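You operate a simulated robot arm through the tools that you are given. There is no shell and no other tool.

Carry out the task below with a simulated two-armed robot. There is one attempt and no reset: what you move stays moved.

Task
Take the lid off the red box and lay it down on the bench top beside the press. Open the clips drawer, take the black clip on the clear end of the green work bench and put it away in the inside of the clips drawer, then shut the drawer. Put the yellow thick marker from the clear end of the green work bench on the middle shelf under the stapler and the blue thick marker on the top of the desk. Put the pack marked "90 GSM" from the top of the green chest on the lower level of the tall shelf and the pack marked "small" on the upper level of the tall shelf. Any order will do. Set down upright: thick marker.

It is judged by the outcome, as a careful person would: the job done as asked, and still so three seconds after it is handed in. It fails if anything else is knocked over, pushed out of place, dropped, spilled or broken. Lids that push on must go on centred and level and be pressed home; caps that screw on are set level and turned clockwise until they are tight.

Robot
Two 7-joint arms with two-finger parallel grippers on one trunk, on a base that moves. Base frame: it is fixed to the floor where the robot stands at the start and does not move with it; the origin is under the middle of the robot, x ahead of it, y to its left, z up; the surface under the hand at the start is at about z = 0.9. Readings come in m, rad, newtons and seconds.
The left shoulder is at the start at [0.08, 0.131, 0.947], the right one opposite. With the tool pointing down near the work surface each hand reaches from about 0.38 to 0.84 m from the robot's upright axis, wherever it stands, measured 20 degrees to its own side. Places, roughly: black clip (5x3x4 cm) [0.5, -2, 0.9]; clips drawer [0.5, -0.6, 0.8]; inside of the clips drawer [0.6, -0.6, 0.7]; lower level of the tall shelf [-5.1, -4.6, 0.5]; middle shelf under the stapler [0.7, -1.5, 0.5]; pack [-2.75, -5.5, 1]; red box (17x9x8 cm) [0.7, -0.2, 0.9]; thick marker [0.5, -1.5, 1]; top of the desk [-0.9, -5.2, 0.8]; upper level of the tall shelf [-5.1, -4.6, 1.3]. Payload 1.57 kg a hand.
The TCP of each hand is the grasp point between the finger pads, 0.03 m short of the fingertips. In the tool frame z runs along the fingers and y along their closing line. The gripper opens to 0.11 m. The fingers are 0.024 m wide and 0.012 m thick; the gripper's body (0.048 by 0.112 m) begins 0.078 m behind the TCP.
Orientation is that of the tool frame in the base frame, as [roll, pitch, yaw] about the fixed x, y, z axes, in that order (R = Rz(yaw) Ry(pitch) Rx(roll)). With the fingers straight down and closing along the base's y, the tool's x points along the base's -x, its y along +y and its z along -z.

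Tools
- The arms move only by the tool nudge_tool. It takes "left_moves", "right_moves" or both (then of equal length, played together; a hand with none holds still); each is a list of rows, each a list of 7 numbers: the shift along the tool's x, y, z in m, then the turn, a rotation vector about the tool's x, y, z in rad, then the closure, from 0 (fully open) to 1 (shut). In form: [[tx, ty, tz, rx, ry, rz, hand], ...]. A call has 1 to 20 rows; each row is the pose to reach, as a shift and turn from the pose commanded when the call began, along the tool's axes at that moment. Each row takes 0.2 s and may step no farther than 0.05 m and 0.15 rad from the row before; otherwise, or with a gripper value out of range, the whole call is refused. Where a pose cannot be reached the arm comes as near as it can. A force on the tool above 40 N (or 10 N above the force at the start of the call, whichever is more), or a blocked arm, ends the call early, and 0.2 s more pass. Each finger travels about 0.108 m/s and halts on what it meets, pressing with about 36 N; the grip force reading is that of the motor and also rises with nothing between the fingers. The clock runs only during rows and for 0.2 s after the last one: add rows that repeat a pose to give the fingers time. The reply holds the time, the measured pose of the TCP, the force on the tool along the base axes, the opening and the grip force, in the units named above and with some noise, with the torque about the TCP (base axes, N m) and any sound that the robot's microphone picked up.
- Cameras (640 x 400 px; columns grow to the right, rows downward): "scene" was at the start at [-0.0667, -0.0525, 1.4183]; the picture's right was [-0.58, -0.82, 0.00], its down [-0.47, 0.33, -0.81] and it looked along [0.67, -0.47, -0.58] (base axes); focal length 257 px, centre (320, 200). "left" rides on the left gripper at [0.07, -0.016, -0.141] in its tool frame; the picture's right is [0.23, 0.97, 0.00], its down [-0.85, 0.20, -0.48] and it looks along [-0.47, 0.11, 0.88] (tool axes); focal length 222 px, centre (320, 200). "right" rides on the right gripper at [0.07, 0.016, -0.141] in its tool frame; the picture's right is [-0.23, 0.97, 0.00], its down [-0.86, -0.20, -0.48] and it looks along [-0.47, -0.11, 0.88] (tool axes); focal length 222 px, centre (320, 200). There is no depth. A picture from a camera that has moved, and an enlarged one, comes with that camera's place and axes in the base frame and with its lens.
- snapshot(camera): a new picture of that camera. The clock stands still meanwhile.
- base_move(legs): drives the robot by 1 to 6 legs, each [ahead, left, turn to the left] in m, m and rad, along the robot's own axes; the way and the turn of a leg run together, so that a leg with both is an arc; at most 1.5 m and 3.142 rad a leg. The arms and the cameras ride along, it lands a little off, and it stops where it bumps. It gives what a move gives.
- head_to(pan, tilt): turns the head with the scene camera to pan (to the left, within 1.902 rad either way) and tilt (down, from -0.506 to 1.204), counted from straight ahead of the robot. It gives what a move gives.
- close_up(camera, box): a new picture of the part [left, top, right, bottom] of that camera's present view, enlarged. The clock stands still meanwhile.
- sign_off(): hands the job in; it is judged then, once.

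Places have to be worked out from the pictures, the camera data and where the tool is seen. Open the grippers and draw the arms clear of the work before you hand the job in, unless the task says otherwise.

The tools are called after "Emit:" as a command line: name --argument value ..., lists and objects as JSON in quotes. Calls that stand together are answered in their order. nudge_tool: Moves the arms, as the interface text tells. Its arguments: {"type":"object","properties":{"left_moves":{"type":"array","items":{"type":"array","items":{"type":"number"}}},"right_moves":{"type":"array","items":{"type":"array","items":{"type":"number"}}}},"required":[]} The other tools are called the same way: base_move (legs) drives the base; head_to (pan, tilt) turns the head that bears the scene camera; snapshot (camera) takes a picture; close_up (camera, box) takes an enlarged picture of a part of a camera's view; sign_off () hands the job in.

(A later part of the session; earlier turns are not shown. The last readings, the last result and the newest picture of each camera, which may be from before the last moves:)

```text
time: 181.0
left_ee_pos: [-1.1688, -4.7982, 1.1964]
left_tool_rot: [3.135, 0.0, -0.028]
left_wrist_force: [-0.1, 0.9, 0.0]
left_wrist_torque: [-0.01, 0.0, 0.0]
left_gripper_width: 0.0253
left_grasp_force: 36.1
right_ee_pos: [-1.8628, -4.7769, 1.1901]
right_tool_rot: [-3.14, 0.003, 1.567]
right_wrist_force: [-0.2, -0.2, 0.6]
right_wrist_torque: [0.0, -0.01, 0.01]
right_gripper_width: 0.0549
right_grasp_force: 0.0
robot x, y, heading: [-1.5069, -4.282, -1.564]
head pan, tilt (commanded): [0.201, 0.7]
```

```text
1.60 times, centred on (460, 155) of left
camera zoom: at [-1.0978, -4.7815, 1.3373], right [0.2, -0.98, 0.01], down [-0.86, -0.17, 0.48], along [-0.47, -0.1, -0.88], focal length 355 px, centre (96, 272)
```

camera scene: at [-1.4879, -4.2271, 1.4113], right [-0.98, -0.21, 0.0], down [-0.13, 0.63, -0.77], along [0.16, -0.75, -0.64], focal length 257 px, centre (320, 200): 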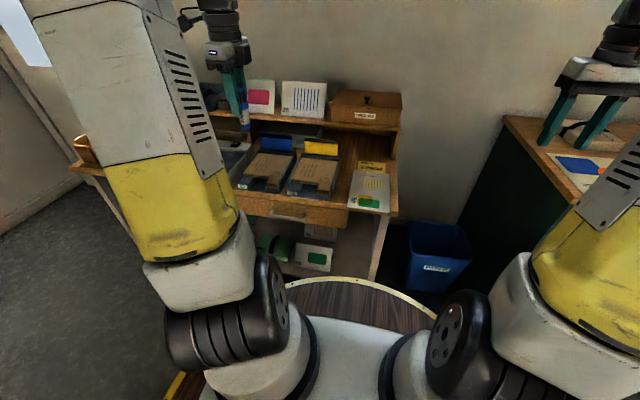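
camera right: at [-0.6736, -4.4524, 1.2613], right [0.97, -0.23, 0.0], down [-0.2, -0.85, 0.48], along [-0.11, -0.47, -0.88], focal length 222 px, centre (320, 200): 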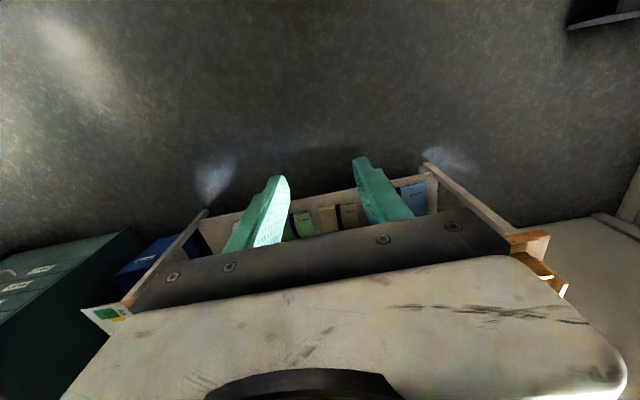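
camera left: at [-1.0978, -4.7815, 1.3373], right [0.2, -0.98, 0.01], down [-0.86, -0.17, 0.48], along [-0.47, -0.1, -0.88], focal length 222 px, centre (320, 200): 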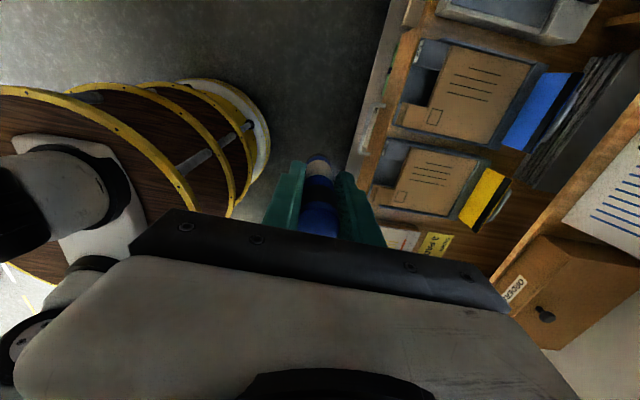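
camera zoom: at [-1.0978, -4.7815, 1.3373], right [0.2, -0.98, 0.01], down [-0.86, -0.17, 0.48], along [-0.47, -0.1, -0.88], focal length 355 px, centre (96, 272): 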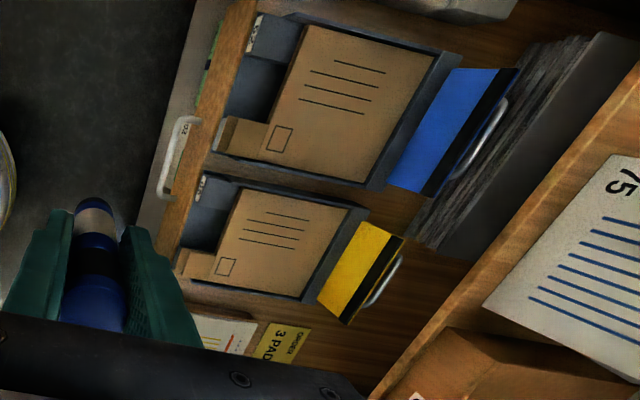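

The gap spans x≈-1.44 to -1.375; I target (-1.405, -5.06). I drive 12 cm closer, then move the left hand over it while still high.

Emit:
base_move --legs '[[0.12, 0, 0]]'

Emit:
nudge_tool --left_moves '[[-0.035, 0.02, 0, 0, 0, 0, 1], [-0.07, 0.04, 0, 0, 0, 0, 1], [-0.105, 0.06, 0, 0, 0, 0, 1], [-0.14, 0.085, 0, 0, 0, 0, 1], [-0.175, 0.11, 0, 0, 0, 0, 1], [-0.21, 0.13, 0, 0, 0, 0, 1], [-0.232, 0.146, 0, 0, 0, 0, 1], [-0.232, 0.146, 0, 0, 0, 0, 1]]'

Emit:
snapshot --camera "left"

Emit:
snapshot --camera "scene"

```text
time: 182.2
left_ee_pos: [-1.1677, -4.918, 1.1962]
left_tool_rot: [3.135, -0.001, -0.027]
left_wrist_force: [-0.2, -0.5, -0.3]
left_wrist_torque: [-0.02, 0.0, 0.01]
left_gripper_width: 0.0252
left_grasp_force: 36.1
right_ee_pos: [-1.8622, -4.8958, 1.19]
right_tool_rot: [-3.138, 0.003, 1.568]
right_wrist_force: [-0.1, -0.2, 0.7]
right_wrist_torque: [-0.04, 0.0, 0.03]
right_gripper_width: 0.0547
right_grasp_force: 0.1
robot x, y, heading: [-1.5102, -4.4015, -1.558]
head pan, tilt (commanded): [0.201, 0.7]
```

```text
time: 184.0
left_ee_pos: [-1.4039, -5.0571, 1.198]
left_tool_rot: [3.134, -0.001, -0.028]
left_wrist_force: [-0.9, -0.6, -1.2]
left_wrist_torque: [0.0, -0.04, 0.02]
left_gripper_width: 0.025
left_grasp_force: 36.1
right_ee_pos: [-1.8625, -4.897, 1.1911]
right_tool_rot: [-3.137, 0.001, 1.571]
right_wrist_force: [-1.1, 0.0, 0.3]
right_wrist_torque: [-0.01, 0.03, 0.01]
right_gripper_width: 0.0551
right_grasp_force: 0.0
robot x, y, heading: [-1.5027, -4.4047, -1.56]
head pan, tilt (commanded): [0.201, 0.7]
```

```text
taken
camera left: at [-1.3327, -5.0407, 1.3381], right [0.2, -0.98, 0.01], down [-0.86, -0.17, 0.48], along [-0.47, -0.1, -0.88], focal length 222 px, centre (320, 200)
```

left: 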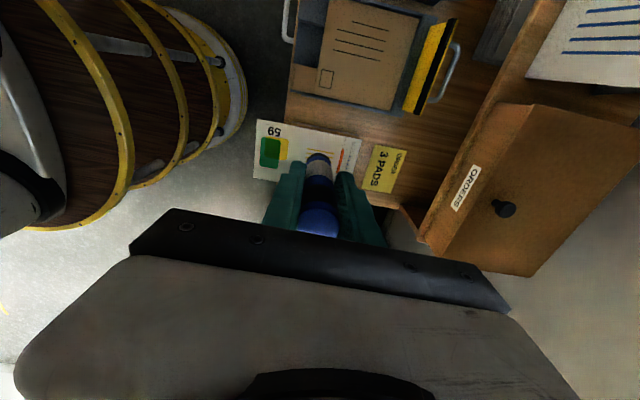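

```text
taken
camera scene: at [-1.487, -4.3469, 1.4113], right [-0.98, -0.21, 0.0], down [-0.13, 0.63, -0.76], along [0.16, -0.75, -0.64], focal length 257 px, centre (320, 200)
```

scene: 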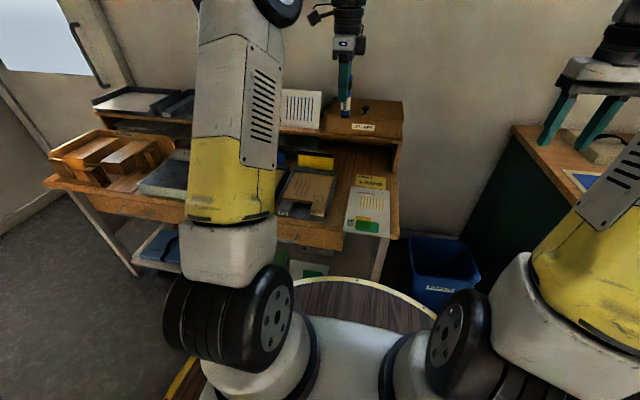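

The landing point projects midway between tray and pads. I lower straight down to just above the desk.

Emit:
nudge_tool --left_moves '[[0, 0, 0.04, 0, 0, 0, 1], [0, 0, 0.08, 0, 0, 0, 1], [0, 0, 0.12, 0, 0, 0, 1], [0, 0, 0.16, 0, 0, 0, 1], [0, 0, 0.2, 0, 0, 0, 1], [0, 0, 0.24, 0, 0, 0, 1], [0, 0, 0.27, 0, 0, 0, 1], [0, 0, 0.29, 0, 0, 0, 1], [0, 0, 0.29, 0, 0, 0, 1]]'

Emit:
snapshot --camera "left"

Emit:
close_up --camera "scene" --box '[260, 110, 420, 260]'

```text
time: 186.0
left_ee_pos: [-1.4029, -5.0598, 0.9086]
left_tool_rot: [3.133, 0.001, -0.029]
left_wrist_force: [0.5, -0.5, -0.1]
left_wrist_torque: [0.02, -0.02, 0.0]
left_gripper_width: 0.0254
left_grasp_force: 35.9
right_ee_pos: [-1.8627, -4.8976, 1.1901]
right_tool_rot: [-3.138, 0.001, 1.569]
right_wrist_force: [0.2, -0.1, 0.8]
right_wrist_torque: [-0.02, 0.01, 0.0]
right_gripper_width: 0.0551
right_grasp_force: 0.1
robot x, y, heading: [-1.5033, -4.3998, -1.561]
head pan, tilt (commanded): [0.201, 0.7]
```

```text
taken
camera left: at [-1.3325, -5.0434, 1.0489], right [0.2, -0.98, 0.01], down [-0.86, -0.17, 0.48], along [-0.47, -0.1, -0.88], focal length 222 px, centre (320, 200)
```

left: 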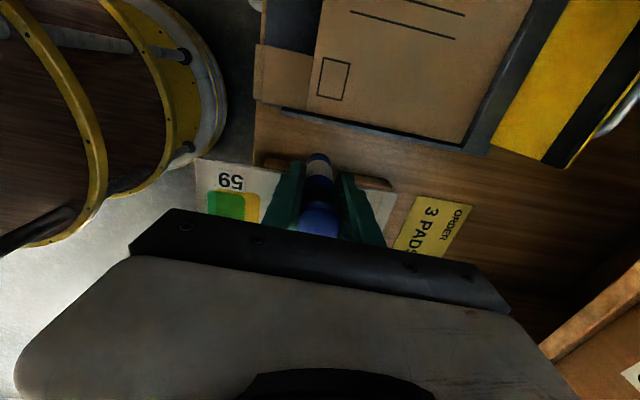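

```text
2.67 times, centred on (340, 185) of scene
camera zoom: at [-1.487, -4.3469, 1.4113], right [-0.98, -0.21, 0.0], down [-0.13, 0.63, -0.76], along [0.16, -0.75, -0.64], focal length 686 px, centre (267, 240)
```

zoom: 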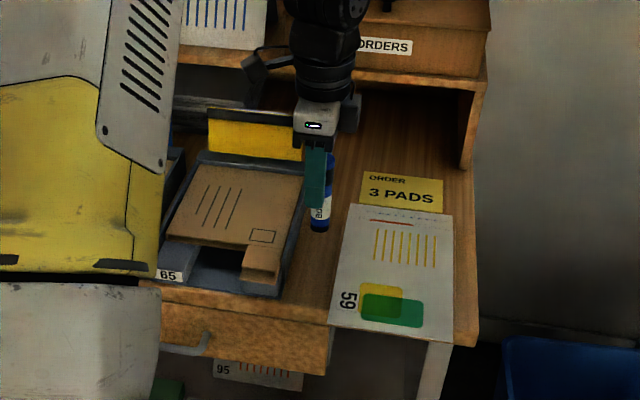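

I zoom in on the left camera to check clearance on both sides.

Emit:
close_up --camera "left" --box '[240, 80, 400, 200]'

```text
3.33 times, centred on (320, 140) of left
camera zoom: at [-1.3325, -5.0434, 1.0489], right [0.2, -0.98, 0.01], down [-0.86, -0.17, 0.48], along [-0.47, -0.1, -0.88], focal length 740 px, centre (320, 400)
```

zoom: 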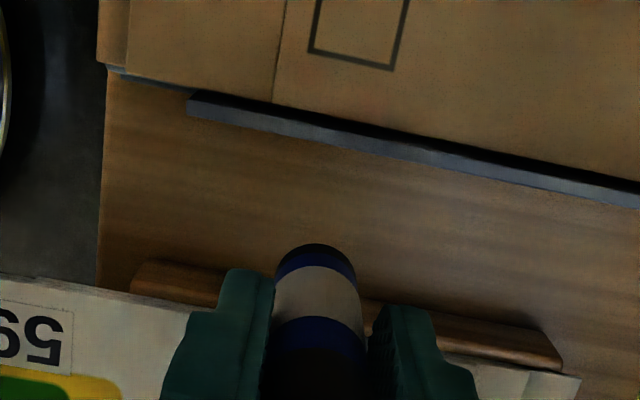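

The pads' block is only ~4 mm away on one side; I shift 8 mm toward the tray and then lower slowly to contact.

Emit:
nudge_tool --left_moves '[[0.004, 0, 0.0, 0, 0, 0, 1], [0.008, 0, 0.004, 0, 0, 0, 1], [0.008, 0, 0.01, 0, 0, 0, 1], [0.008, 0, 0.016, 0, 0, 0, 1], [0.008, 0, 0.02, 0, 0, 0, 1], [0.008, 0, 0.023, 0, 0, 0, 1]]'

Emit:
close_up --camera "left" --box '[240, 80, 400, 200]'

```text
time: 187.4
left_ee_pos: [-1.3964, -5.0604, 0.8844]
left_tool_rot: [3.136, 0.001, -0.026]
left_wrist_force: [-0.7, 0.5, -0.1]
left_wrist_torque: [0.02, 0.02, 0.0]
left_gripper_width: 0.0254
left_grasp_force: 36.0
right_ee_pos: [-1.8617, -4.897, 1.1899]
right_tool_rot: [-3.137, 0.0, 1.57]
right_wrist_force: [0.3, 0.8, -0.8]
right_wrist_torque: [-0.02, -0.01, -0.02]
right_gripper_width: 0.0549
right_grasp_force: 0.2
robot x, y, heading: [-1.5038, -4.4033, -1.566]
head pan, tilt (commanded): [0.201, 0.7]
```

```text
3.33 times, centred on (320, 140) of left
camera zoom: at [-1.3245, -5.043, 1.0254], right [0.2, -0.98, 0.01], down [-0.86, -0.17, 0.48], along [-0.47, -0.1, -0.88], focal length 740 px, centre (320, 400)
```

zoom: 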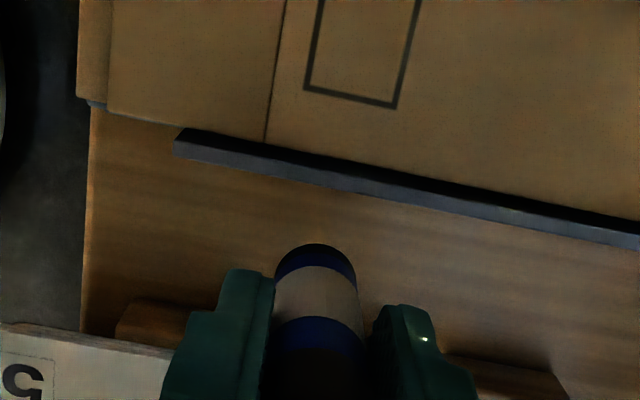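

Good clearance both sides. I continue down in 2 mm steps.

Emit:
nudge_tool --left_moves '[[0, 0, 0.002, 0, 0, 0, 1], [0, 0, 0.004, 0, 0, 0, 1], [0, 0, 0.006, 0, 0, 0, 1], [0, 0, 0.008, 0, 0, 0, 1]]'

```text
time: 188.4
left_ee_pos: [-1.3952, -5.0612, 0.8771]
left_tool_rot: [3.135, 0.001, -0.028]
left_wrist_force: [0.1, 0.3, -0.3]
left_wrist_torque: [0.03, -0.02, 0.02]
left_gripper_width: 0.0252
left_grasp_force: 36.3
right_ee_pos: [-1.8623, -4.8977, 1.1896]
right_tool_rot: [-3.138, 0.001, 1.569]
right_wrist_force: [-0.6, -0.5, 0.2]
right_wrist_torque: [-0.03, 0.05, -0.05]
right_gripper_width: 0.0551
right_grasp_force: 0.0
robot x, y, heading: [-1.5019, -4.4017, -1.571]
head pan, tilt (commanded): [0.201, 0.7]
```

No contact yet at 0.877; I continue.

Emit:
nudge_tool --left_moves '[[0, 0, 0.002, 0, 0, 0, 1], [0, 0, 0.004, 0, 0, 0, 1], [0, 0, 0.006, 0, 0, 0, 1], [0, 0, 0.008, 0, 0, 0, 1]]'

```text
time: 189.4
left_ee_pos: [-1.3953, -5.0596, 0.8688]
left_tool_rot: [3.135, -0.001, -0.027]
left_wrist_force: [-0.3, -0.7, 0.0]
left_wrist_torque: [0.01, -0.01, -0.03]
left_gripper_width: 0.0254
left_grasp_force: 36.4
right_ee_pos: [-1.8624, -4.8975, 1.1895]
right_tool_rot: [-3.137, 0.004, 1.571]
right_wrist_force: [0.2, -0.6, -0.5]
right_wrist_torque: [-0.02, -0.01, -0.04]
right_gripper_width: 0.055
right_grasp_force: 0.0
robot x, y, heading: [-1.5073, -4.3995, -1.562]
head pan, tilt (commanded): [0.201, 0.7]
```

Still free (marker base ≈ 0.791). Continue, with a check picture.

Emit:
nudge_tool --left_moves '[[0, 0, 0.002, 0, 0, 0, 1], [0, 0, 0.004, 0, 0, 0, 1], [0, 0, 0.006, 0, 0, 0, 1], [0, 0, 0.008, 0, 0, 0, 1], [0, 0, 0.01, 0, 0, 0, 1]]'

Emit:
close_up --camera "left" --box '[220, 80, 420, 230]'

Emit:
close_up --camera "scene" --box '[260, 110, 420, 260]'

```text
time: 190.6
left_ee_pos: [-1.3952, -5.0602, 0.8568]
left_tool_rot: [3.134, 0.0, -0.029]
left_wrist_force: [-0.5, 0.0, 0.2]
left_wrist_torque: [-0.03, -0.02, 0.01]
left_gripper_width: 0.0251
left_grasp_force: 36.1
right_ee_pos: [-1.8624, -4.897, 1.1898]
right_tool_rot: [-3.138, 0.001, 1.568]
right_wrist_force: [-0.3, 0.5, -0.4]
right_wrist_torque: [0.0, 0.0, -0.02]
right_gripper_width: 0.055
right_grasp_force: 0.2
robot x, y, heading: [-1.4997, -4.4018, -1.564]
head pan, tilt (commanded): [0.201, 0.7]
```

```text
2.67 times, centred on (320, 155) of left
camera zoom: at [-1.3247, -5.043, 0.9991], right [0.2, -0.98, 0.01], down [-0.86, -0.17, 0.48], along [-0.47, -0.1, -0.88], focal length 592 px, centre (320, 320)
```

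zoom: 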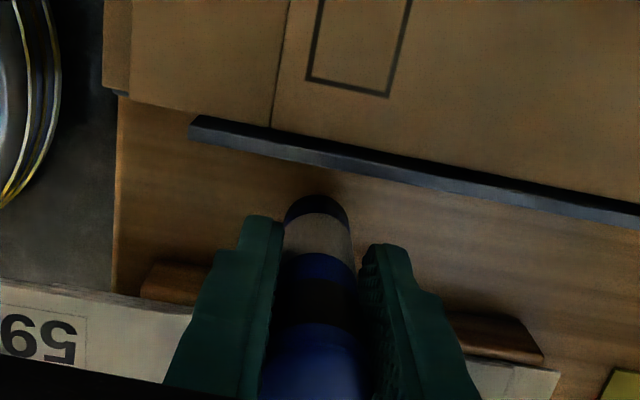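

```text
2.67 times, centred on (340, 185) of scene
camera zoom: at [-1.487, -4.3469, 1.4113], right [-0.98, -0.21, 0.0], down [-0.13, 0.63, -0.76], along [0.16, -0.75, -0.64], focal length 686 px, centre (267, 240)
```

zoom: 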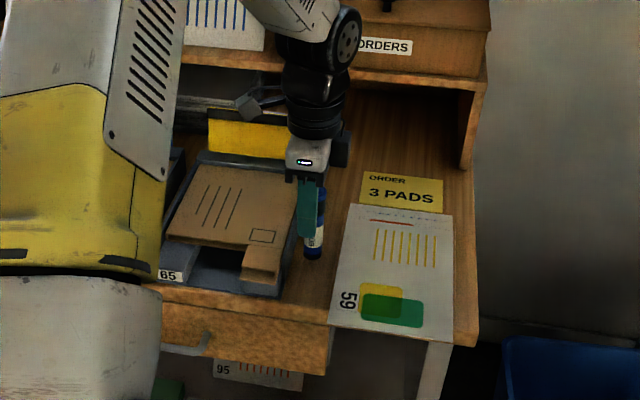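

Still no contact at base ≈ 0.779; the gap is clear on both sides. I keep lowering.

Emit:
nudge_tool --left_moves '[[0, 0, 0.002, 0, 0, 0, 1], [0, 0, 0.004, 0, 0, 0, 1], [0, 0, 0.006, 0, 0, 0, 1], [0, 0, 0.008, 0, 0, 0, 1], [0, 0, 0.01, 0, 0, 0, 1]]'

```text
time: 191.8
left_ee_pos: [-1.3952, -5.0603, 0.8484]
left_tool_rot: [3.135, -0.001, -0.029]
left_wrist_force: [0.8, -0.1, 0.6]
left_wrist_torque: [0.01, 0.0, -0.02]
left_gripper_width: 0.0253
left_grasp_force: 36.5
right_ee_pos: [-1.8622, -4.8977, 1.1903]
right_tool_rot: [-3.138, 0.003, 1.57]
right_wrist_force: [-0.7, -0.9, 0.2]
right_wrist_torque: [-0.02, 0.0, -0.01]
right_gripper_width: 0.055
right_grasp_force: 0.1
robot x, y, heading: [-1.5064, -4.4026, -1.563]
head pan, tilt (commanded): [0.201, 0.7]
```

Emit:
nudge_tool --left_moves '[[0, 0, 0.002, 0, 0, 0, 1], [0, 0, 0.004, 0, 0, 0, 1], [0, 0, 0.006, 0, 0, 0, 1], [0, 0, 0.008, 0, 0, 0, 1]]'

Emit:
close_up --camera "left" --box '[220, 80, 420, 230]'

```text
time: 192.8
left_ee_pos: [-1.3946, -5.0612, 0.8413]
left_tool_rot: [3.135, 0.0, -0.028]
left_wrist_force: [-0.4, -0.1, 0.7]
left_wrist_torque: [0.0, 0.03, -0.02]
left_gripper_width: 0.0251
left_grasp_force: 35.8
right_ee_pos: [-1.8621, -4.8962, 1.19]
right_tool_rot: [-3.137, 0.001, 1.57]
right_wrist_force: [-0.1, -0.4, 1.1]
right_wrist_torque: [0.03, 0.02, 0.04]
right_gripper_width: 0.055
right_grasp_force: 0.0
robot x, y, heading: [-1.5015, -4.4044, -1.569]
head pan, tilt (commanded): [0.201, 0.7]
```

```text
2.67 times, centred on (320, 155) of left
camera zoom: at [-1.3247, -5.0436, 0.9815], right [0.2, -0.98, 0.01], down [-0.86, -0.17, 0.48], along [-0.47, -0.1, -0.88], focal length 592 px, centre (320, 320)
```

zoom: 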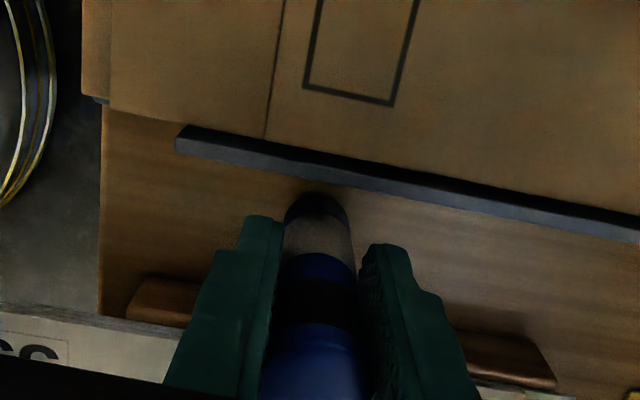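

A tight contact shadow now shows at the base. A few more millimetres.

Emit:
nudge_tool --left_moves '[[0, 0, 0.002, 0, 0, 0, 1], [0, 0, 0.004, 0, 0, 0, 1], [0, 0, 0.006, 0, 0, 0, 1]]'

```text
time: 193.6
left_ee_pos: [-1.395, -5.0605, 0.8376]
left_tool_rot: [3.132, 0.0, -0.028]
left_wrist_force: [0.6, 1.7, 20.5]
left_wrist_torque: [0.31, 0.09, 0.0]
left_gripper_width: 0.0254
left_grasp_force: 35.9
right_ee_pos: [-1.8626, -4.8965, 1.1889]
right_tool_rot: [-3.139, 0.001, 1.569]
right_wrist_force: [0.7, 0.3, 0.0]
right_wrist_torque: [0.01, -0.02, 0.02]
right_gripper_width: 0.0551
right_grasp_force: 0.1
robot x, y, heading: [-1.5018, -4.4042, -1.562]
head pan, tilt (commanded): [0.201, 0.7]
```

Contact (20 N). I ease up 2.5 mm, open slowly, then rise straight up.

Emit:
nudge_tool --left_moves '[[0, 0, -0.002, 0, 0, 0, 1], [0, 0, -0.0028, 0, 0, 0, 0.9], [0, 0, -0.0028, 0, 0, 0, 0.8], [0, 0, -0.0028, 0, 0, 0, 0.7], [0, 0, -0.0028, 0, 0, 0, 0.6], [0, 0, -0.0028, 0, 0, 0, 0.5], [0, 0, -0.0028, 0, 0, 0, 0.45]]'

Emit:
close_up --camera "left" --box '[220, 80, 420, 230]'

```text
time: 195.2
left_ee_pos: [-1.3941, -5.0607, 0.8375]
left_tool_rot: [3.134, 0.0, -0.027]
left_wrist_force: [0.3, 0.2, -0.5]
left_wrist_torque: [0.02, 0.0, 0.03]
left_gripper_width: 0.0604
left_grasp_force: 0.1
right_ee_pos: [-1.8618, -4.898, 1.1898]
right_tool_rot: [-3.139, 0.002, 1.568]
right_wrist_force: [-0.2, 0.1, 0.0]
right_wrist_torque: [0.01, -0.03, 0.04]
right_gripper_width: 0.055
right_grasp_force: 0.1
robot x, y, heading: [-1.5063, -4.3982, -1.56]
head pan, tilt (commanded): [0.201, 0.7]
```

```text
2.67 times, centred on (320, 155) of left
camera zoom: at [-1.3244, -5.0433, 0.9783], right [0.2, -0.98, 0.01], down [-0.86, -0.17, 0.48], along [-0.47, -0.1, -0.88], focal length 592 px, centre (320, 320)
```

zoom: 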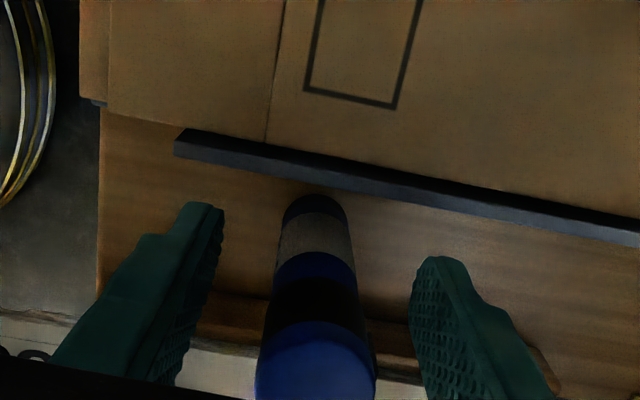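

The marker stands by itself. I raise the hand straight up and check.

Emit:
nudge_tool --left_moves '[[0, 0, -0.02, 0, 0, 0, 0.45], [0, 0, -0.05, 0, 0, 0, 0.45], [0, 0, -0.09, 0, 0, 0, 0.45], [0, 0, -0.13, 0, 0, 0, 0.45], [0, 0, -0.17, 0, 0, 0, 0.45], [0, 0, -0.21, 0, 0, 0, 0.45], [0, 0, -0.25, 0, 0, 0, 0.45], [0, 0, -0.29, 0, 0, 0, 0.45], [0, 0, -0.33, 0, 0, 0, 0.45]]'

Emit:
close_up --camera "scene" --box '[260, 110, 420, 260]'

Emit:
snapshot --camera "left"

```text
time: 197.2
left_ee_pos: [-1.3957, -5.0575, 1.1681]
left_tool_rot: [3.134, 0.001, -0.029]
left_wrist_force: [-0.2, 0.3, -0.6]
left_wrist_torque: [0.01, 0.0, 0.02]
left_gripper_width: 0.0603
left_grasp_force: 0.2
right_ee_pos: [-1.8622, -4.8976, 1.1897]
right_tool_rot: [-3.138, 0.001, 1.57]
right_wrist_force: [0.5, -0.4, 0.3]
right_wrist_torque: [-0.02, 0.02, 0.0]
right_gripper_width: 0.0552
right_grasp_force: 0.2
robot x, y, heading: [-1.5012, -4.402, -1.569]
head pan, tilt (commanded): [0.201, 0.7]
```

```text
2.67 times, centred on (340, 185) of scene
camera zoom: at [-1.487, -4.347, 1.4113], right [-0.98, -0.21, 0.0], down [-0.13, 0.63, -0.76], along [0.16, -0.75, -0.64], focal length 686 px, centre (267, 240)
```

zoom: 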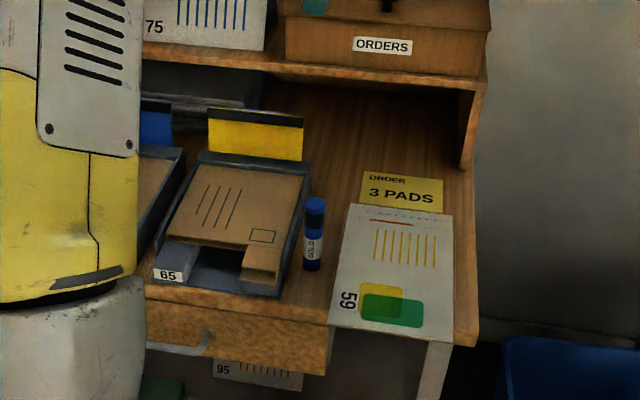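

```text
taken
camera left: at [-1.3258, -5.0414, 1.3081], right [0.2, -0.98, 0.01], down [-0.86, -0.17, 0.48], along [-0.47, -0.1, -0.88], focal length 222 px, centre (320, 200)
```

left: 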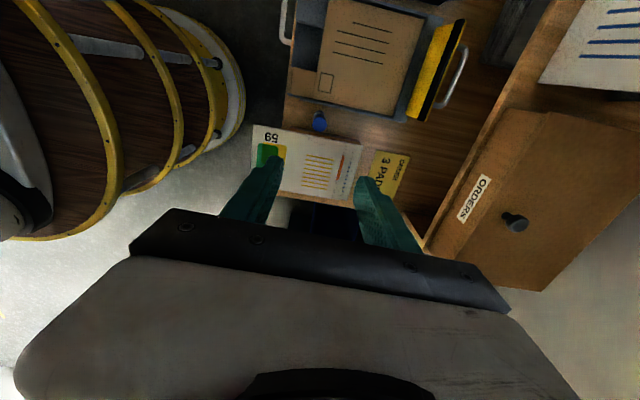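

Blue marker stands upright on the desk. I back away and drive right toward the green chest, then look.

Emit:
base_move --legs '[[-0.4, 0, 0], [0, -1.2, 0]]'

Emit:
head_to --pan 0.0 --tilt 0.5

Emit:
snapshot --camera "scene"

```text
time: 205.4
left_ee_pos: [-2.6037, -4.6606, 1.1666]
left_tool_rot: [3.133, 0.001, -0.036]
left_wrist_force: [-0.8, -0.4, 0.0]
left_wrist_torque: [0.01, 0.0, -0.04]
left_gripper_width: 0.0606
left_grasp_force: 0.0
right_ee_pos: [-3.0682, -4.4954, 1.1893]
right_tool_rot: [-3.138, 0.002, 1.562]
right_wrist_force: [-0.6, 0.0, 0.0]
right_wrist_torque: [0.0, -0.01, 0.02]
right_gripper_width: 0.055
right_grasp_force: 0.0
robot x, y, heading: [-2.7096, -4.0044, -1.572]
head pan, tilt (commanded): [0.201, 0.7]
```

```text
time: 206.1
left_ee_pos: [-2.6035, -4.6597, 1.167]
left_tool_rot: [3.135, 0.0, -0.035]
left_wrist_force: [0.3, -1.1, -0.4]
left_wrist_torque: [0.01, 0.0, 0.01]
left_gripper_width: 0.0606
left_grasp_force: 0.0
right_ee_pos: [-3.0675, -4.4954, 1.1915]
right_tool_rot: [-3.139, 0.002, 1.562]
right_wrist_force: [0.0, -0.5, 0.2]
right_wrist_torque: [0.0, 0.03, 0.01]
right_gripper_width: 0.0549
right_grasp_force: 0.0
robot x, y, heading: [-2.7094, -4.0095, -1.574]
head pan, tilt (commanded): [0.0, 0.499]
```

```text
taken
camera scene: at [-2.7054, -3.9565, 1.429], right [-1.0, 0.0, 0.0], down [0.0, 0.48, -0.88], along [0.0, -0.88, -0.48], focal length 257 px, centre (320, 200)
```

scene: 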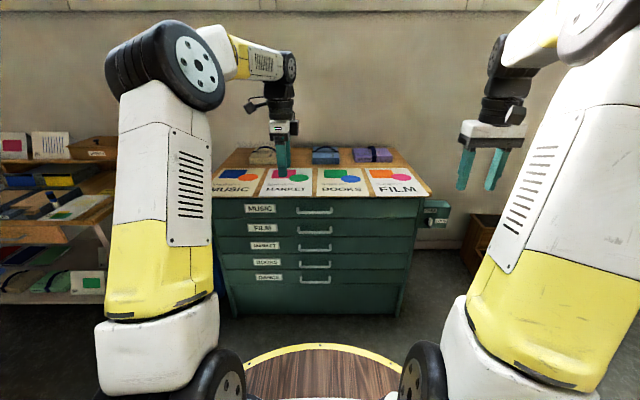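

The green chest with three packs at its back and cards in front is ahead. I zoom in on its top.

Emit:
close_up --camera "scene" --box '[200, 120, 440, 220]'

Emit:
close_up --camera "scene" --box '[230, 130, 410, 180]'

Emit:
snapshot --camera "left"

```text
2.67 times, centred on (320, 170) of scene
camera zoom: at [-2.7054, -3.9565, 1.429], right [-1.0, 0.0, 0.0], down [0.0, 0.48, -0.88], along [0.0, -0.88, -0.48], focal length 686 px, centre (320, 280)
```

zoom: 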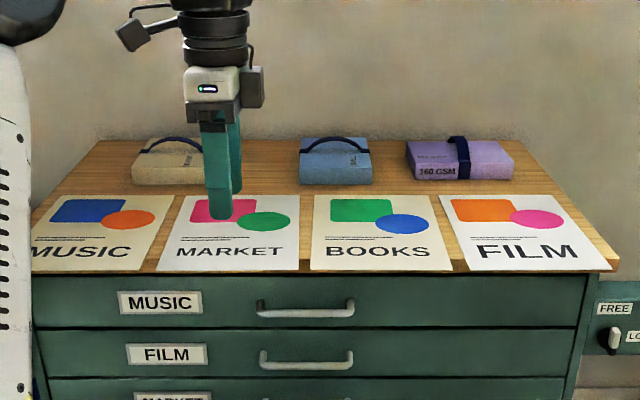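

```text
3.56 times, centred on (320, 155) of scene
camera zoom: at [-2.7054, -3.9565, 1.429], right [-1.0, 0.0, 0.0], down [0.0, 0.48, -0.88], along [0.0, -0.88, -0.48], focal length 914 px, centre (320, 360)
```

zoom: 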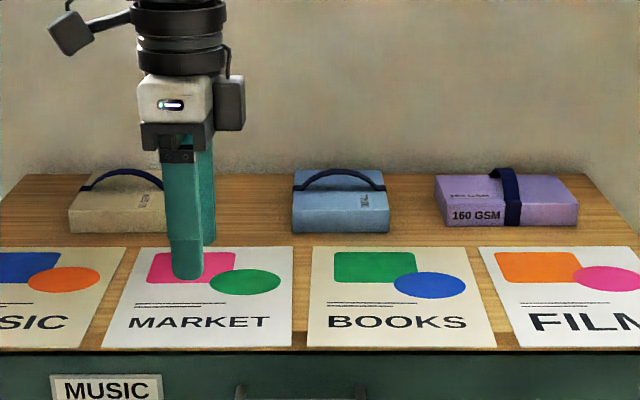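

```text
taken
camera left: at [-2.5333, -4.6446, 1.3077], right [0.19, -0.98, 0.01], down [-0.86, -0.16, 0.48], along [-0.47, -0.1, -0.88], focal length 222 px, centre (320, 200)
```

left: 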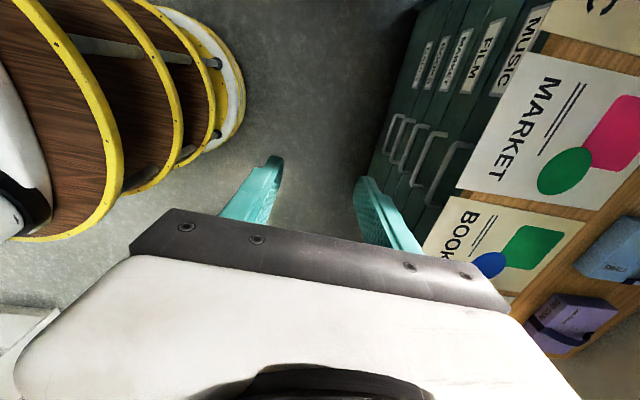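

I need to read the labels on the beige and blue packs; I move the left hand aside and zoom further.

Emit:
nudge_tool --left_moves '[[0.04, -0.02, 0, 0, 0, 0, 0.45], [0.08, -0.04, 0, 0, 0, 0, 0.45], [0.12, -0.06, 0, 0, 0, 0, 0.45], [0.16, -0.08, 0, 0, 0, 0, 0.45], [0.2, -0.1, 0, 0, 0, 0, 0.45], [0.24, -0.12, 0, 0, 0, 0, 0.45]]'

Emit:
close_up --camera "scene" --box '[240, 140, 300, 175]'

Emit:
close_up --camera "scene" --box '[305, 140, 355, 170]'

Emit:
close_up --camera "scene" --box '[345, 140, 405, 175]'

```text
time: 207.5
left_ee_pos: [-2.3605, -4.5481, 1.1656]
left_tool_rot: [3.134, 0.0, -0.036]
left_wrist_force: [-0.8, 0.1, -0.5]
left_wrist_torque: [0.02, -0.05, -0.01]
left_gripper_width: 0.0606
left_grasp_force: 0.1
right_ee_pos: [-3.0682, -4.4955, 1.19]
right_tool_rot: [-3.137, 0.001, 1.559]
right_wrist_force: [-1.3, -1.2, -0.5]
right_wrist_torque: [-0.03, -0.05, 0.01]
right_gripper_width: 0.055
right_grasp_force: 0.1
robot x, y, heading: [-2.7076, -4.0063, -1.571]
head pan, tilt (commanded): [0.0, 0.499]
```

```text
10.67 times, centred on (270, 158) of scene
camera zoom: at [-2.7057, -3.9566, 1.429], right [-1.0, 0.0, 0.0], down [0.0, 0.48, -0.88], along [0.0, -0.88, -0.48], focal length 2743 px, centre (853, 653)
```

zoom: 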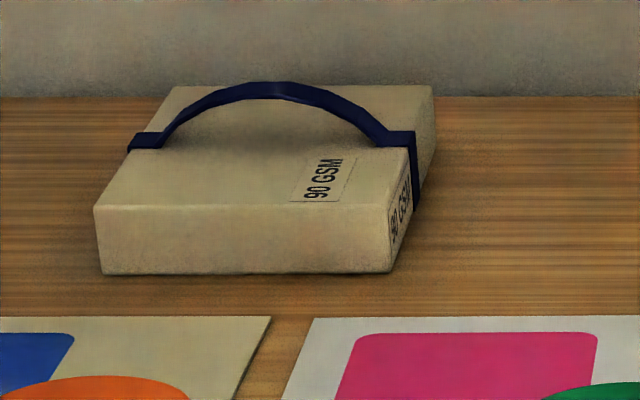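

```text
12.80 times, centred on (330, 155) of scene
camera zoom: at [-2.7057, -3.9566, 1.429], right [-1.0, 0.0, 0.0], down [0.0, 0.48, -0.88], along [0.0, -0.88, -0.48], focal length 3292 px, centre (192, 776)
```

zoom: 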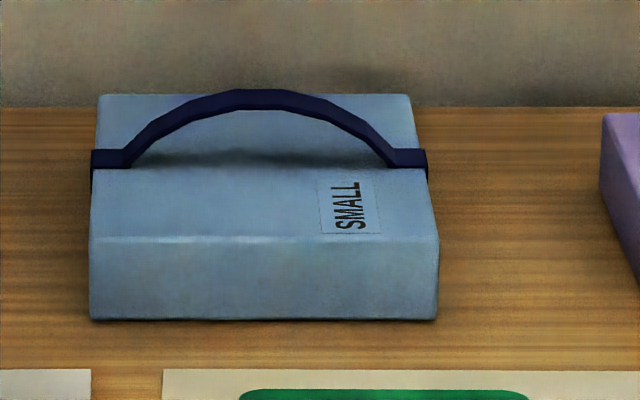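

```text
10.67 times, centred on (375, 158) of scene
camera zoom: at [-2.7057, -3.9566, 1.429], right [-1.0, 0.0, 0.0], down [0.0, 0.48, -0.88], along [0.0, -0.88, -0.48], focal length 2743 px, centre (-267, 653)
```

zoom: 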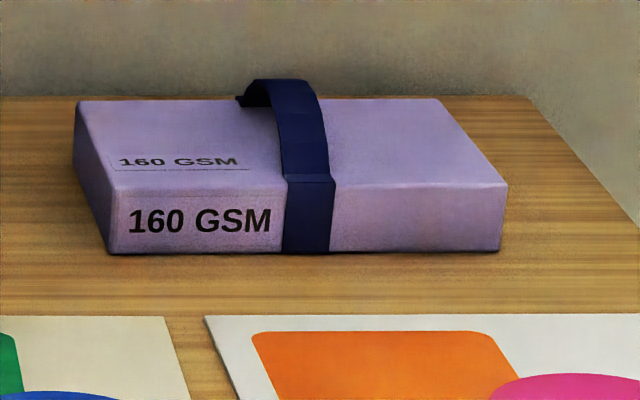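

Beige is "90 GSM", blue is "SMALL" (purple is "160 GSM"). Both have a strap handle arching over the top. Before choosing a grasp I look at the tall shelf to the right.

Emit:
head_to --pan -1.3 --tilt 0.25

Emit:
snapshot --camera "scene"

Emit:
head_to --pan -0.9 --tilt 0.3

Emit:
snapshot --camera "scene"

```text
time: 209.0
left_ee_pos: [-2.3605, -4.5504, 1.1652]
left_tool_rot: [3.135, 0.0, -0.036]
left_wrist_force: [-0.6, -0.1, 0.2]
left_wrist_torque: [0.0, 0.01, 0.02]
left_gripper_width: 0.0608
left_grasp_force: 0.0
right_ee_pos: [-3.068, -4.496, 1.1899]
right_tool_rot: [-3.14, 0.001, 1.56]
right_wrist_force: [0.0, 0.1, -0.5]
right_wrist_torque: [-0.01, 0.05, 0.0]
right_gripper_width: 0.0551
right_grasp_force: 0.0
robot x, y, heading: [-2.7067, -4.0019, -1.574]
head pan, tilt (commanded): [-1.3, 0.25]
```

```text
taken
camera scene: at [-2.7953, -3.8904, 1.4522], right [-0.27, 0.96, 0.0], down [0.24, 0.07, -0.97], along [-0.93, -0.26, -0.25], focal length 257 px, centre (320, 200)
```

scene: 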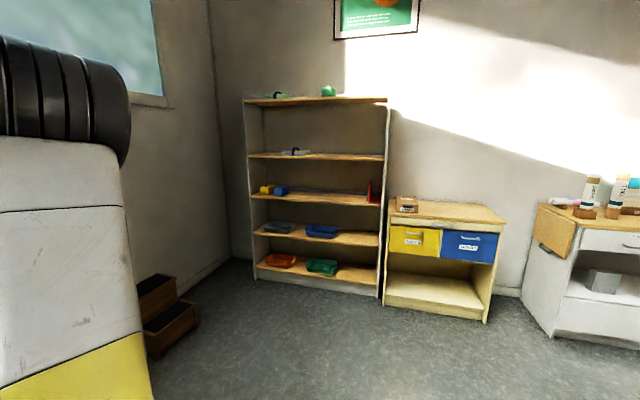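

```text
time: 209.8
left_ee_pos: [-2.3594, -4.549, 1.1652]
left_tool_rot: [3.134, 0.0, -0.037]
left_wrist_force: [-0.4, -0.4, 1.2]
left_wrist_torque: [-0.01, 0.03, 0.01]
left_gripper_width: 0.0604
left_grasp_force: 0.0
right_ee_pos: [-3.0674, -4.4962, 1.19]
right_tool_rot: [-3.138, 0.003, 1.561]
right_wrist_force: [1.2, -0.1, -0.2]
right_wrist_torque: [-0.01, 0.01, 0.0]
right_gripper_width: 0.0551
right_grasp_force: 0.0
robot x, y, heading: [-2.7081, -4.0023, -1.571]
head pan, tilt (commanded): [-0.901, 0.3]
```

```text
taken
camera scene: at [-2.7786, -3.9233, 1.4474], right [-0.62, 0.78, 0.0], down [0.23, 0.18, -0.96], along [-0.75, -0.59, -0.3], focal length 257 px, centre (320, 200)
```

scene: 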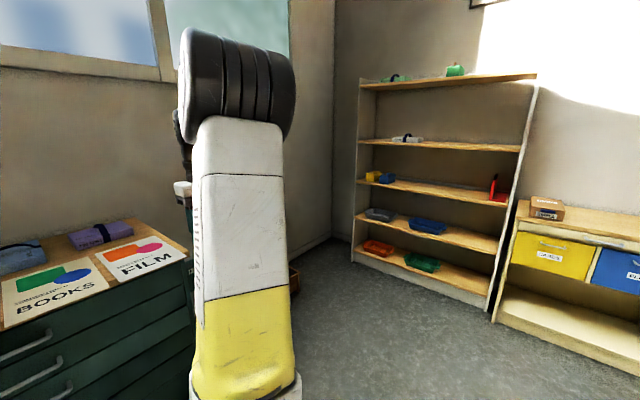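

I zoom in on the tall shelf.

Emit:
close_up --camera "scene" --box '[340, 55, 560, 315]'

Emit:
close_up --camera "scene" --box '[345, 115, 545, 275]'

```text
1.54 times, centred on (450, 185) of scene
camera zoom: at [-2.7786, -3.9233, 1.4474], right [-0.62, 0.78, 0.0], down [0.23, 0.18, -0.96], along [-0.75, -0.59, -0.3], focal length 396 px, centre (120, 223)
```

zoom: 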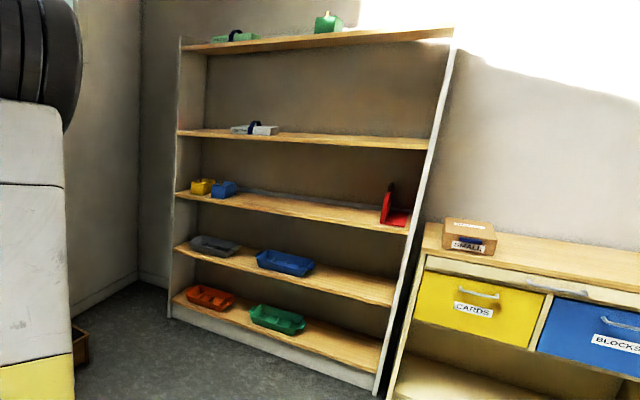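

```text
2.50 times, centred on (445, 195) of scene
camera zoom: at [-2.7786, -3.9233, 1.4474], right [-0.62, 0.78, 0.0], down [0.23, 0.18, -0.96], along [-0.75, -0.59, -0.3], focal length 643 px, centre (8, 212)
```

zoom: 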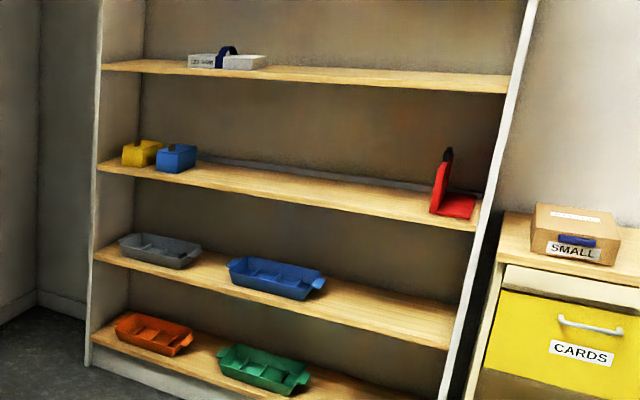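

The shelf has open levels with trays at about 0.5 and a white pack at about 1.3; packs must be placed with a forward-tilted hand. The packs lie far back on the chest (strap at y≈-5.44), so I will turn the robot so its left shoulder is nearest and grip each strap with the left hand pointing toward -x at 45°. I drive next to the beige pack first.

Emit:
base_move --legs '[[0, 0.464, 0], [0, 0, -1.023], [0.258, 0.423, 0]]'

Emit:
head_to --pan 0.9 --tilt 0.55

Emit:
snapshot --camera "scene"

```text
time: 217.8
left_ee_pos: [-2.5322, -5.0768, 1.1659]
left_tool_rot: [3.135, 0.0, -1.063]
left_wrist_force: [0.7, 0.5, -0.4]
left_wrist_torque: [0.01, 0.0, 0.02]
left_gripper_width: 0.0603
left_grasp_force: 0.1
right_ee_pos: [-2.8536, -4.4416, 1.1903]
right_tool_rot: [-3.138, 0.002, 0.53]
right_wrist_force: [-1.4, 0.2, -1.1]
right_wrist_torque: [0.0, -0.03, 0.0]
right_gripper_width: 0.0551
right_grasp_force: 0.0
robot x, y, heading: [-2.2464, -4.4978, -2.599]
head pan, tilt (commanded): [-0.901, 0.3]
```

```text
time: 219.6
left_ee_pos: [-2.5327, -5.0762, 1.1668]
left_tool_rot: [3.135, 0.001, -1.064]
left_wrist_force: [-0.5, -0.3, -0.2]
left_wrist_torque: [-0.01, 0.0, 0.0]
left_gripper_width: 0.0605
left_grasp_force: 0.1
right_ee_pos: [-2.8524, -4.4423, 1.1907]
right_tool_rot: [-3.137, 0.002, 0.531]
right_wrist_force: [-1.2, 0.7, 0.6]
right_wrist_torque: [-0.01, -0.02, -0.03]
right_gripper_width: 0.0553
right_grasp_force: 0.0
robot x, y, heading: [-2.2444, -4.4939, -2.6]
head pan, tilt (commanded): [0.901, 0.55]
```

```text
taken
camera scene: at [-2.1352, -4.5163, 1.4245], right [-0.99, 0.13, 0.0], down [0.07, 0.52, -0.85], along [-0.11, -0.85, -0.52], focal length 257 px, centre (320, 200)
```

scene: 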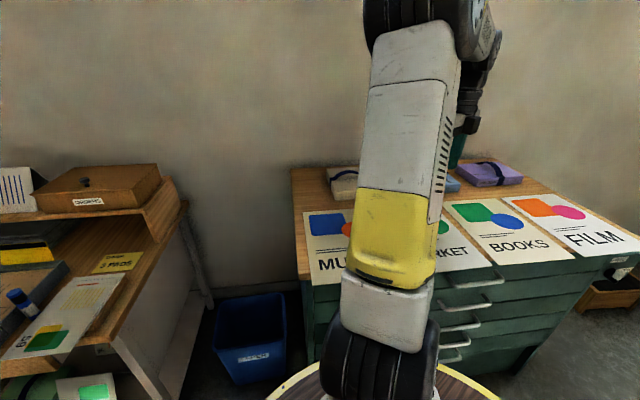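

I look down to judge the gap between the robot's base and the chest front.

Emit:
head_to --pan 0.8 --tilt 1.1

Emit:
snapshot --camera "scene"

Emit:
snapshot --camera "left"

```text
time: 220.5
left_ee_pos: [-2.5319, -5.0771, 1.1648]
left_tool_rot: [3.137, 0.001, -1.066]
left_wrist_force: [-0.4, 0.5, -1.1]
left_wrist_torque: [0.01, 0.02, -0.01]
left_gripper_width: 0.0603
left_grasp_force: 0.1
right_ee_pos: [-2.8537, -4.4426, 1.1907]
right_tool_rot: [-3.138, 0.001, 0.529]
right_wrist_force: [0.4, -0.1, 0.2]
right_wrist_torque: [0.02, -0.01, -0.01]
right_gripper_width: 0.055
right_grasp_force: 0.0
robot x, y, heading: [-2.2476, -4.4968, -2.598]
head pan, tilt (commanded): [0.799, 1.1]
```

```text
taken
camera scene: at [-2.1381, -4.4887, 1.3814], right [-0.97, 0.23, 0.0], down [0.2, 0.87, -0.45], along [-0.1, -0.44, -0.89], focal length 257 px, centre (320, 200)
```

scene: 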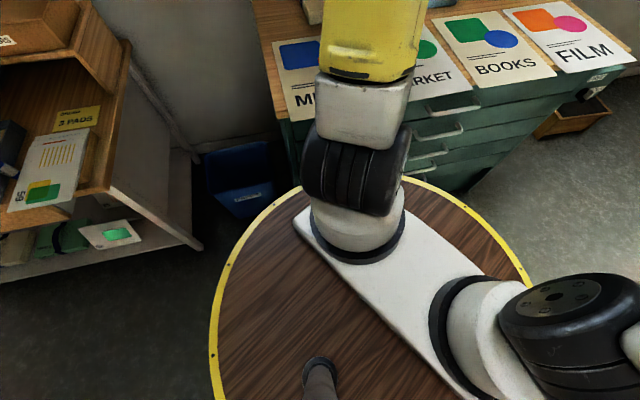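

```text
taken
camera left: at [-2.4832, -5.1281, 1.3065], right [-0.74, -0.67, 0.01], down [-0.59, 0.65, 0.48], along [-0.33, 0.35, -0.88], focal length 222 px, centre (320, 200)
```

left: 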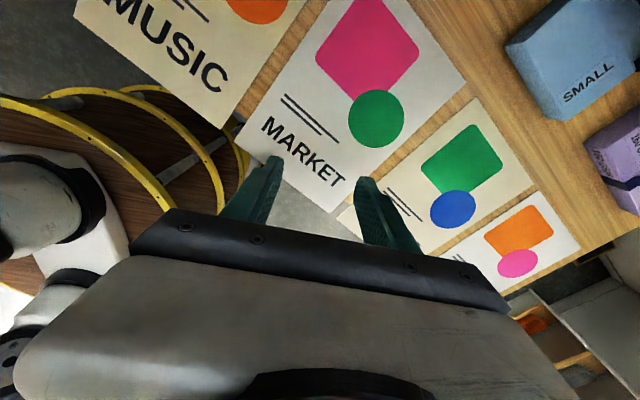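

The base ring (radius ≈0.30 m) is still ~15 cm from the chest. I move 10 cm closer, then turn the left hand so it can tilt toward -x.

Emit:
base_move --legs '[[0.054, 0.089, 0]]'

Emit:
nudge_tool --left_moves '[[0.02, -0.007, 0.0, 0, 0, -0.133, 0.3], [0.042, -0.014, 0.0, 0, 0, -0.266, 0.3], [0.063, -0.021, 0.0, 0, 0, -0.4, 0.3], [0.084, -0.029, 0.0, 0, 0, -0.533, 0.3], [0.105, -0.036, 0.0, 0, 0, -0.666, 0.3], [0.127, -0.043, 0.0, 0, 0, -0.8, 0.3], [0.148, -0.05, 0.01, 0, 0, -0.932, 0.3], [0.169, -0.0574, 0.015, 0, 0, -1.065, 0.3], [0.169, -0.0574, 0.015, 0, 0, -1.065, 0.3]]'

Emit:
snapshot --camera "left"

```text
time: 221.7
left_ee_pos: [-2.5339, -5.1815, 1.1658]
left_tool_rot: [3.134, -0.001, -1.068]
left_wrist_force: [0.4, 0.2, 0.1]
left_wrist_torque: [0.01, 0.01, 0.04]
left_gripper_width: 0.0605
left_grasp_force: 0.1
right_ee_pos: [-2.8535, -4.5458, 1.1902]
right_tool_rot: [-3.138, 0.001, 0.529]
right_wrist_force: [0.0, 0.5, -0.3]
right_wrist_torque: [-0.03, 0.0, 0.01]
right_gripper_width: 0.055
right_grasp_force: 0.0
robot x, y, heading: [-2.2458, -4.6048, -2.603]
head pan, tilt (commanded): [0.799, 1.1]
```

```text
time: 223.7
left_ee_pos: [-2.4027, -5.3013, 1.1502]
left_tool_rot: [3.138, 0.006, 0.002]
left_wrist_force: [-0.9, 0.4, -0.9]
left_wrist_torque: [0.01, 0.01, -0.03]
left_gripper_width: 0.077
left_grasp_force: 0.0
right_ee_pos: [-2.8526, -4.5456, 1.1906]
right_tool_rot: [-3.138, 0.003, 0.532]
right_wrist_force: [0.5, -0.1, 0.6]
right_wrist_torque: [0.03, 0.02, -0.02]
right_gripper_width: 0.0548
right_grasp_force: 0.1
robot x, y, heading: [-2.2419, -4.6005, -2.596]
head pan, tilt (commanded): [0.799, 1.1]
```

```text
taken
camera left: at [-2.331, -5.2834, 1.2906], right [0.23, -0.97, 0.0], down [-0.85, -0.2, 0.48], along [-0.47, -0.11, -0.87], focal length 222 px, centre (320, 200)
```

left: 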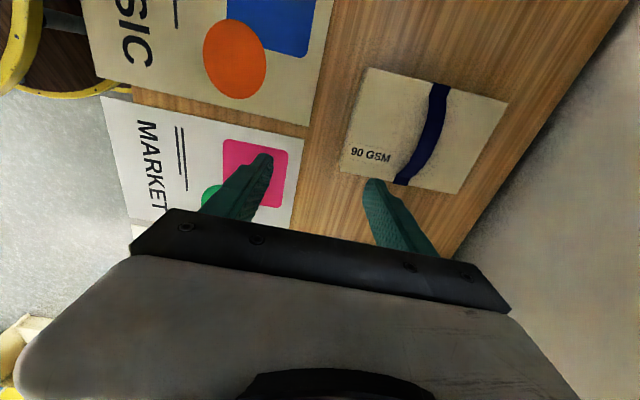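

The beige "90 GSM" pack's strap runs along y≈-5.45 with its arch centre near x≈-2.373. I tilt the left hand 45° toward -x and hover over the arch.

Emit:
nudge_tool --left_moves '[[0.005, 0.025, 0.005, 0, -0.131, 0, 0.3], [0.01, 0.05, 0.01, 0, -0.262, 0, 0.3], [0.015, 0.075, 0.02, 0, -0.393, 0, 0.3], [0.02, 0.1, 0.035, 0, -0.524, 0, 0.3], [0.025, 0.125, 0.055, 0, -0.655, 0, 0.3], [0.03, 0.149, 0.075, 0, -0.785, 0, 0.3], [0.03, 0.149, 0.08, 0, -0.785, 0, 0.3]]'

Emit:
snapshot --camera "left"

Emit:
head_to --pan 1.0 --tilt 0.6

Emit:
snapshot --camera "scene"

```text
time: 225.3
left_ee_pos: [-2.3721, -5.4506, 1.0698]
left_tool_rot: [3.136, 0.793, -0.003]
left_wrist_force: [0.3, 0.2, -0.4]
left_wrist_torque: [0.0, 0.02, -0.02]
left_gripper_width: 0.077
left_grasp_force: 0.1
right_ee_pos: [-2.8529, -4.5461, 1.1903]
right_tool_rot: [-3.138, 0.002, 0.53]
right_wrist_force: [0.5, -0.2, 0.0]
right_wrist_torque: [0.01, 0.0, -0.01]
right_gripper_width: 0.055
right_grasp_force: 0.0
robot x, y, heading: [-2.2438, -4.6037, -2.604]
head pan, tilt (commanded): [0.799, 1.1]
```

```text
taken
camera left: at [-2.2218, -5.4328, 1.1191], right [0.16, -0.97, -0.16], down [-0.26, -0.2, 0.95], along [-0.95, -0.11, -0.28], focal length 222 px, centre (320, 200)
```

left: 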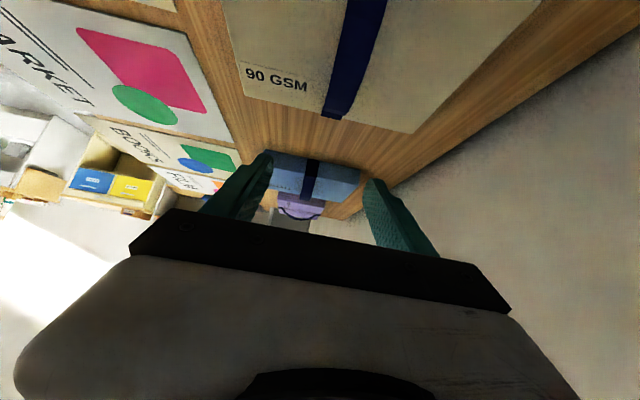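

```text
time: 226.2
left_ee_pos: [-2.3732, -5.4499, 1.0708]
left_tool_rot: [3.138, 0.791, -0.001]
left_wrist_force: [0.4, -0.2, 0.4]
left_wrist_torque: [-0.03, 0.01, -0.01]
left_gripper_width: 0.0769
left_grasp_force: 0.0
right_ee_pos: [-2.8538, -4.5456, 1.1907]
right_tool_rot: [-3.138, 0.002, 0.529]
right_wrist_force: [0.2, 0.7, 0.3]
right_wrist_torque: [0.01, 0.0, -0.05]
right_gripper_width: 0.055
right_grasp_force: 0.2
robot x, y, heading: [-2.246, -4.603, -2.603]
head pan, tilt (commanded): [1.0, 0.6]
```

```text
taken
camera scene: at [-2.1263, -4.62, 1.4199], right [-1.0, 0.03, 0.0], down [0.02, 0.57, -0.82], along [-0.03, -0.82, -0.57], focal length 257 px, centre (320, 200)
```

scene: 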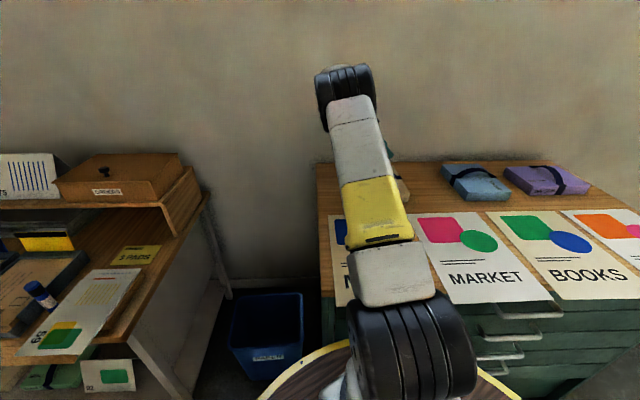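

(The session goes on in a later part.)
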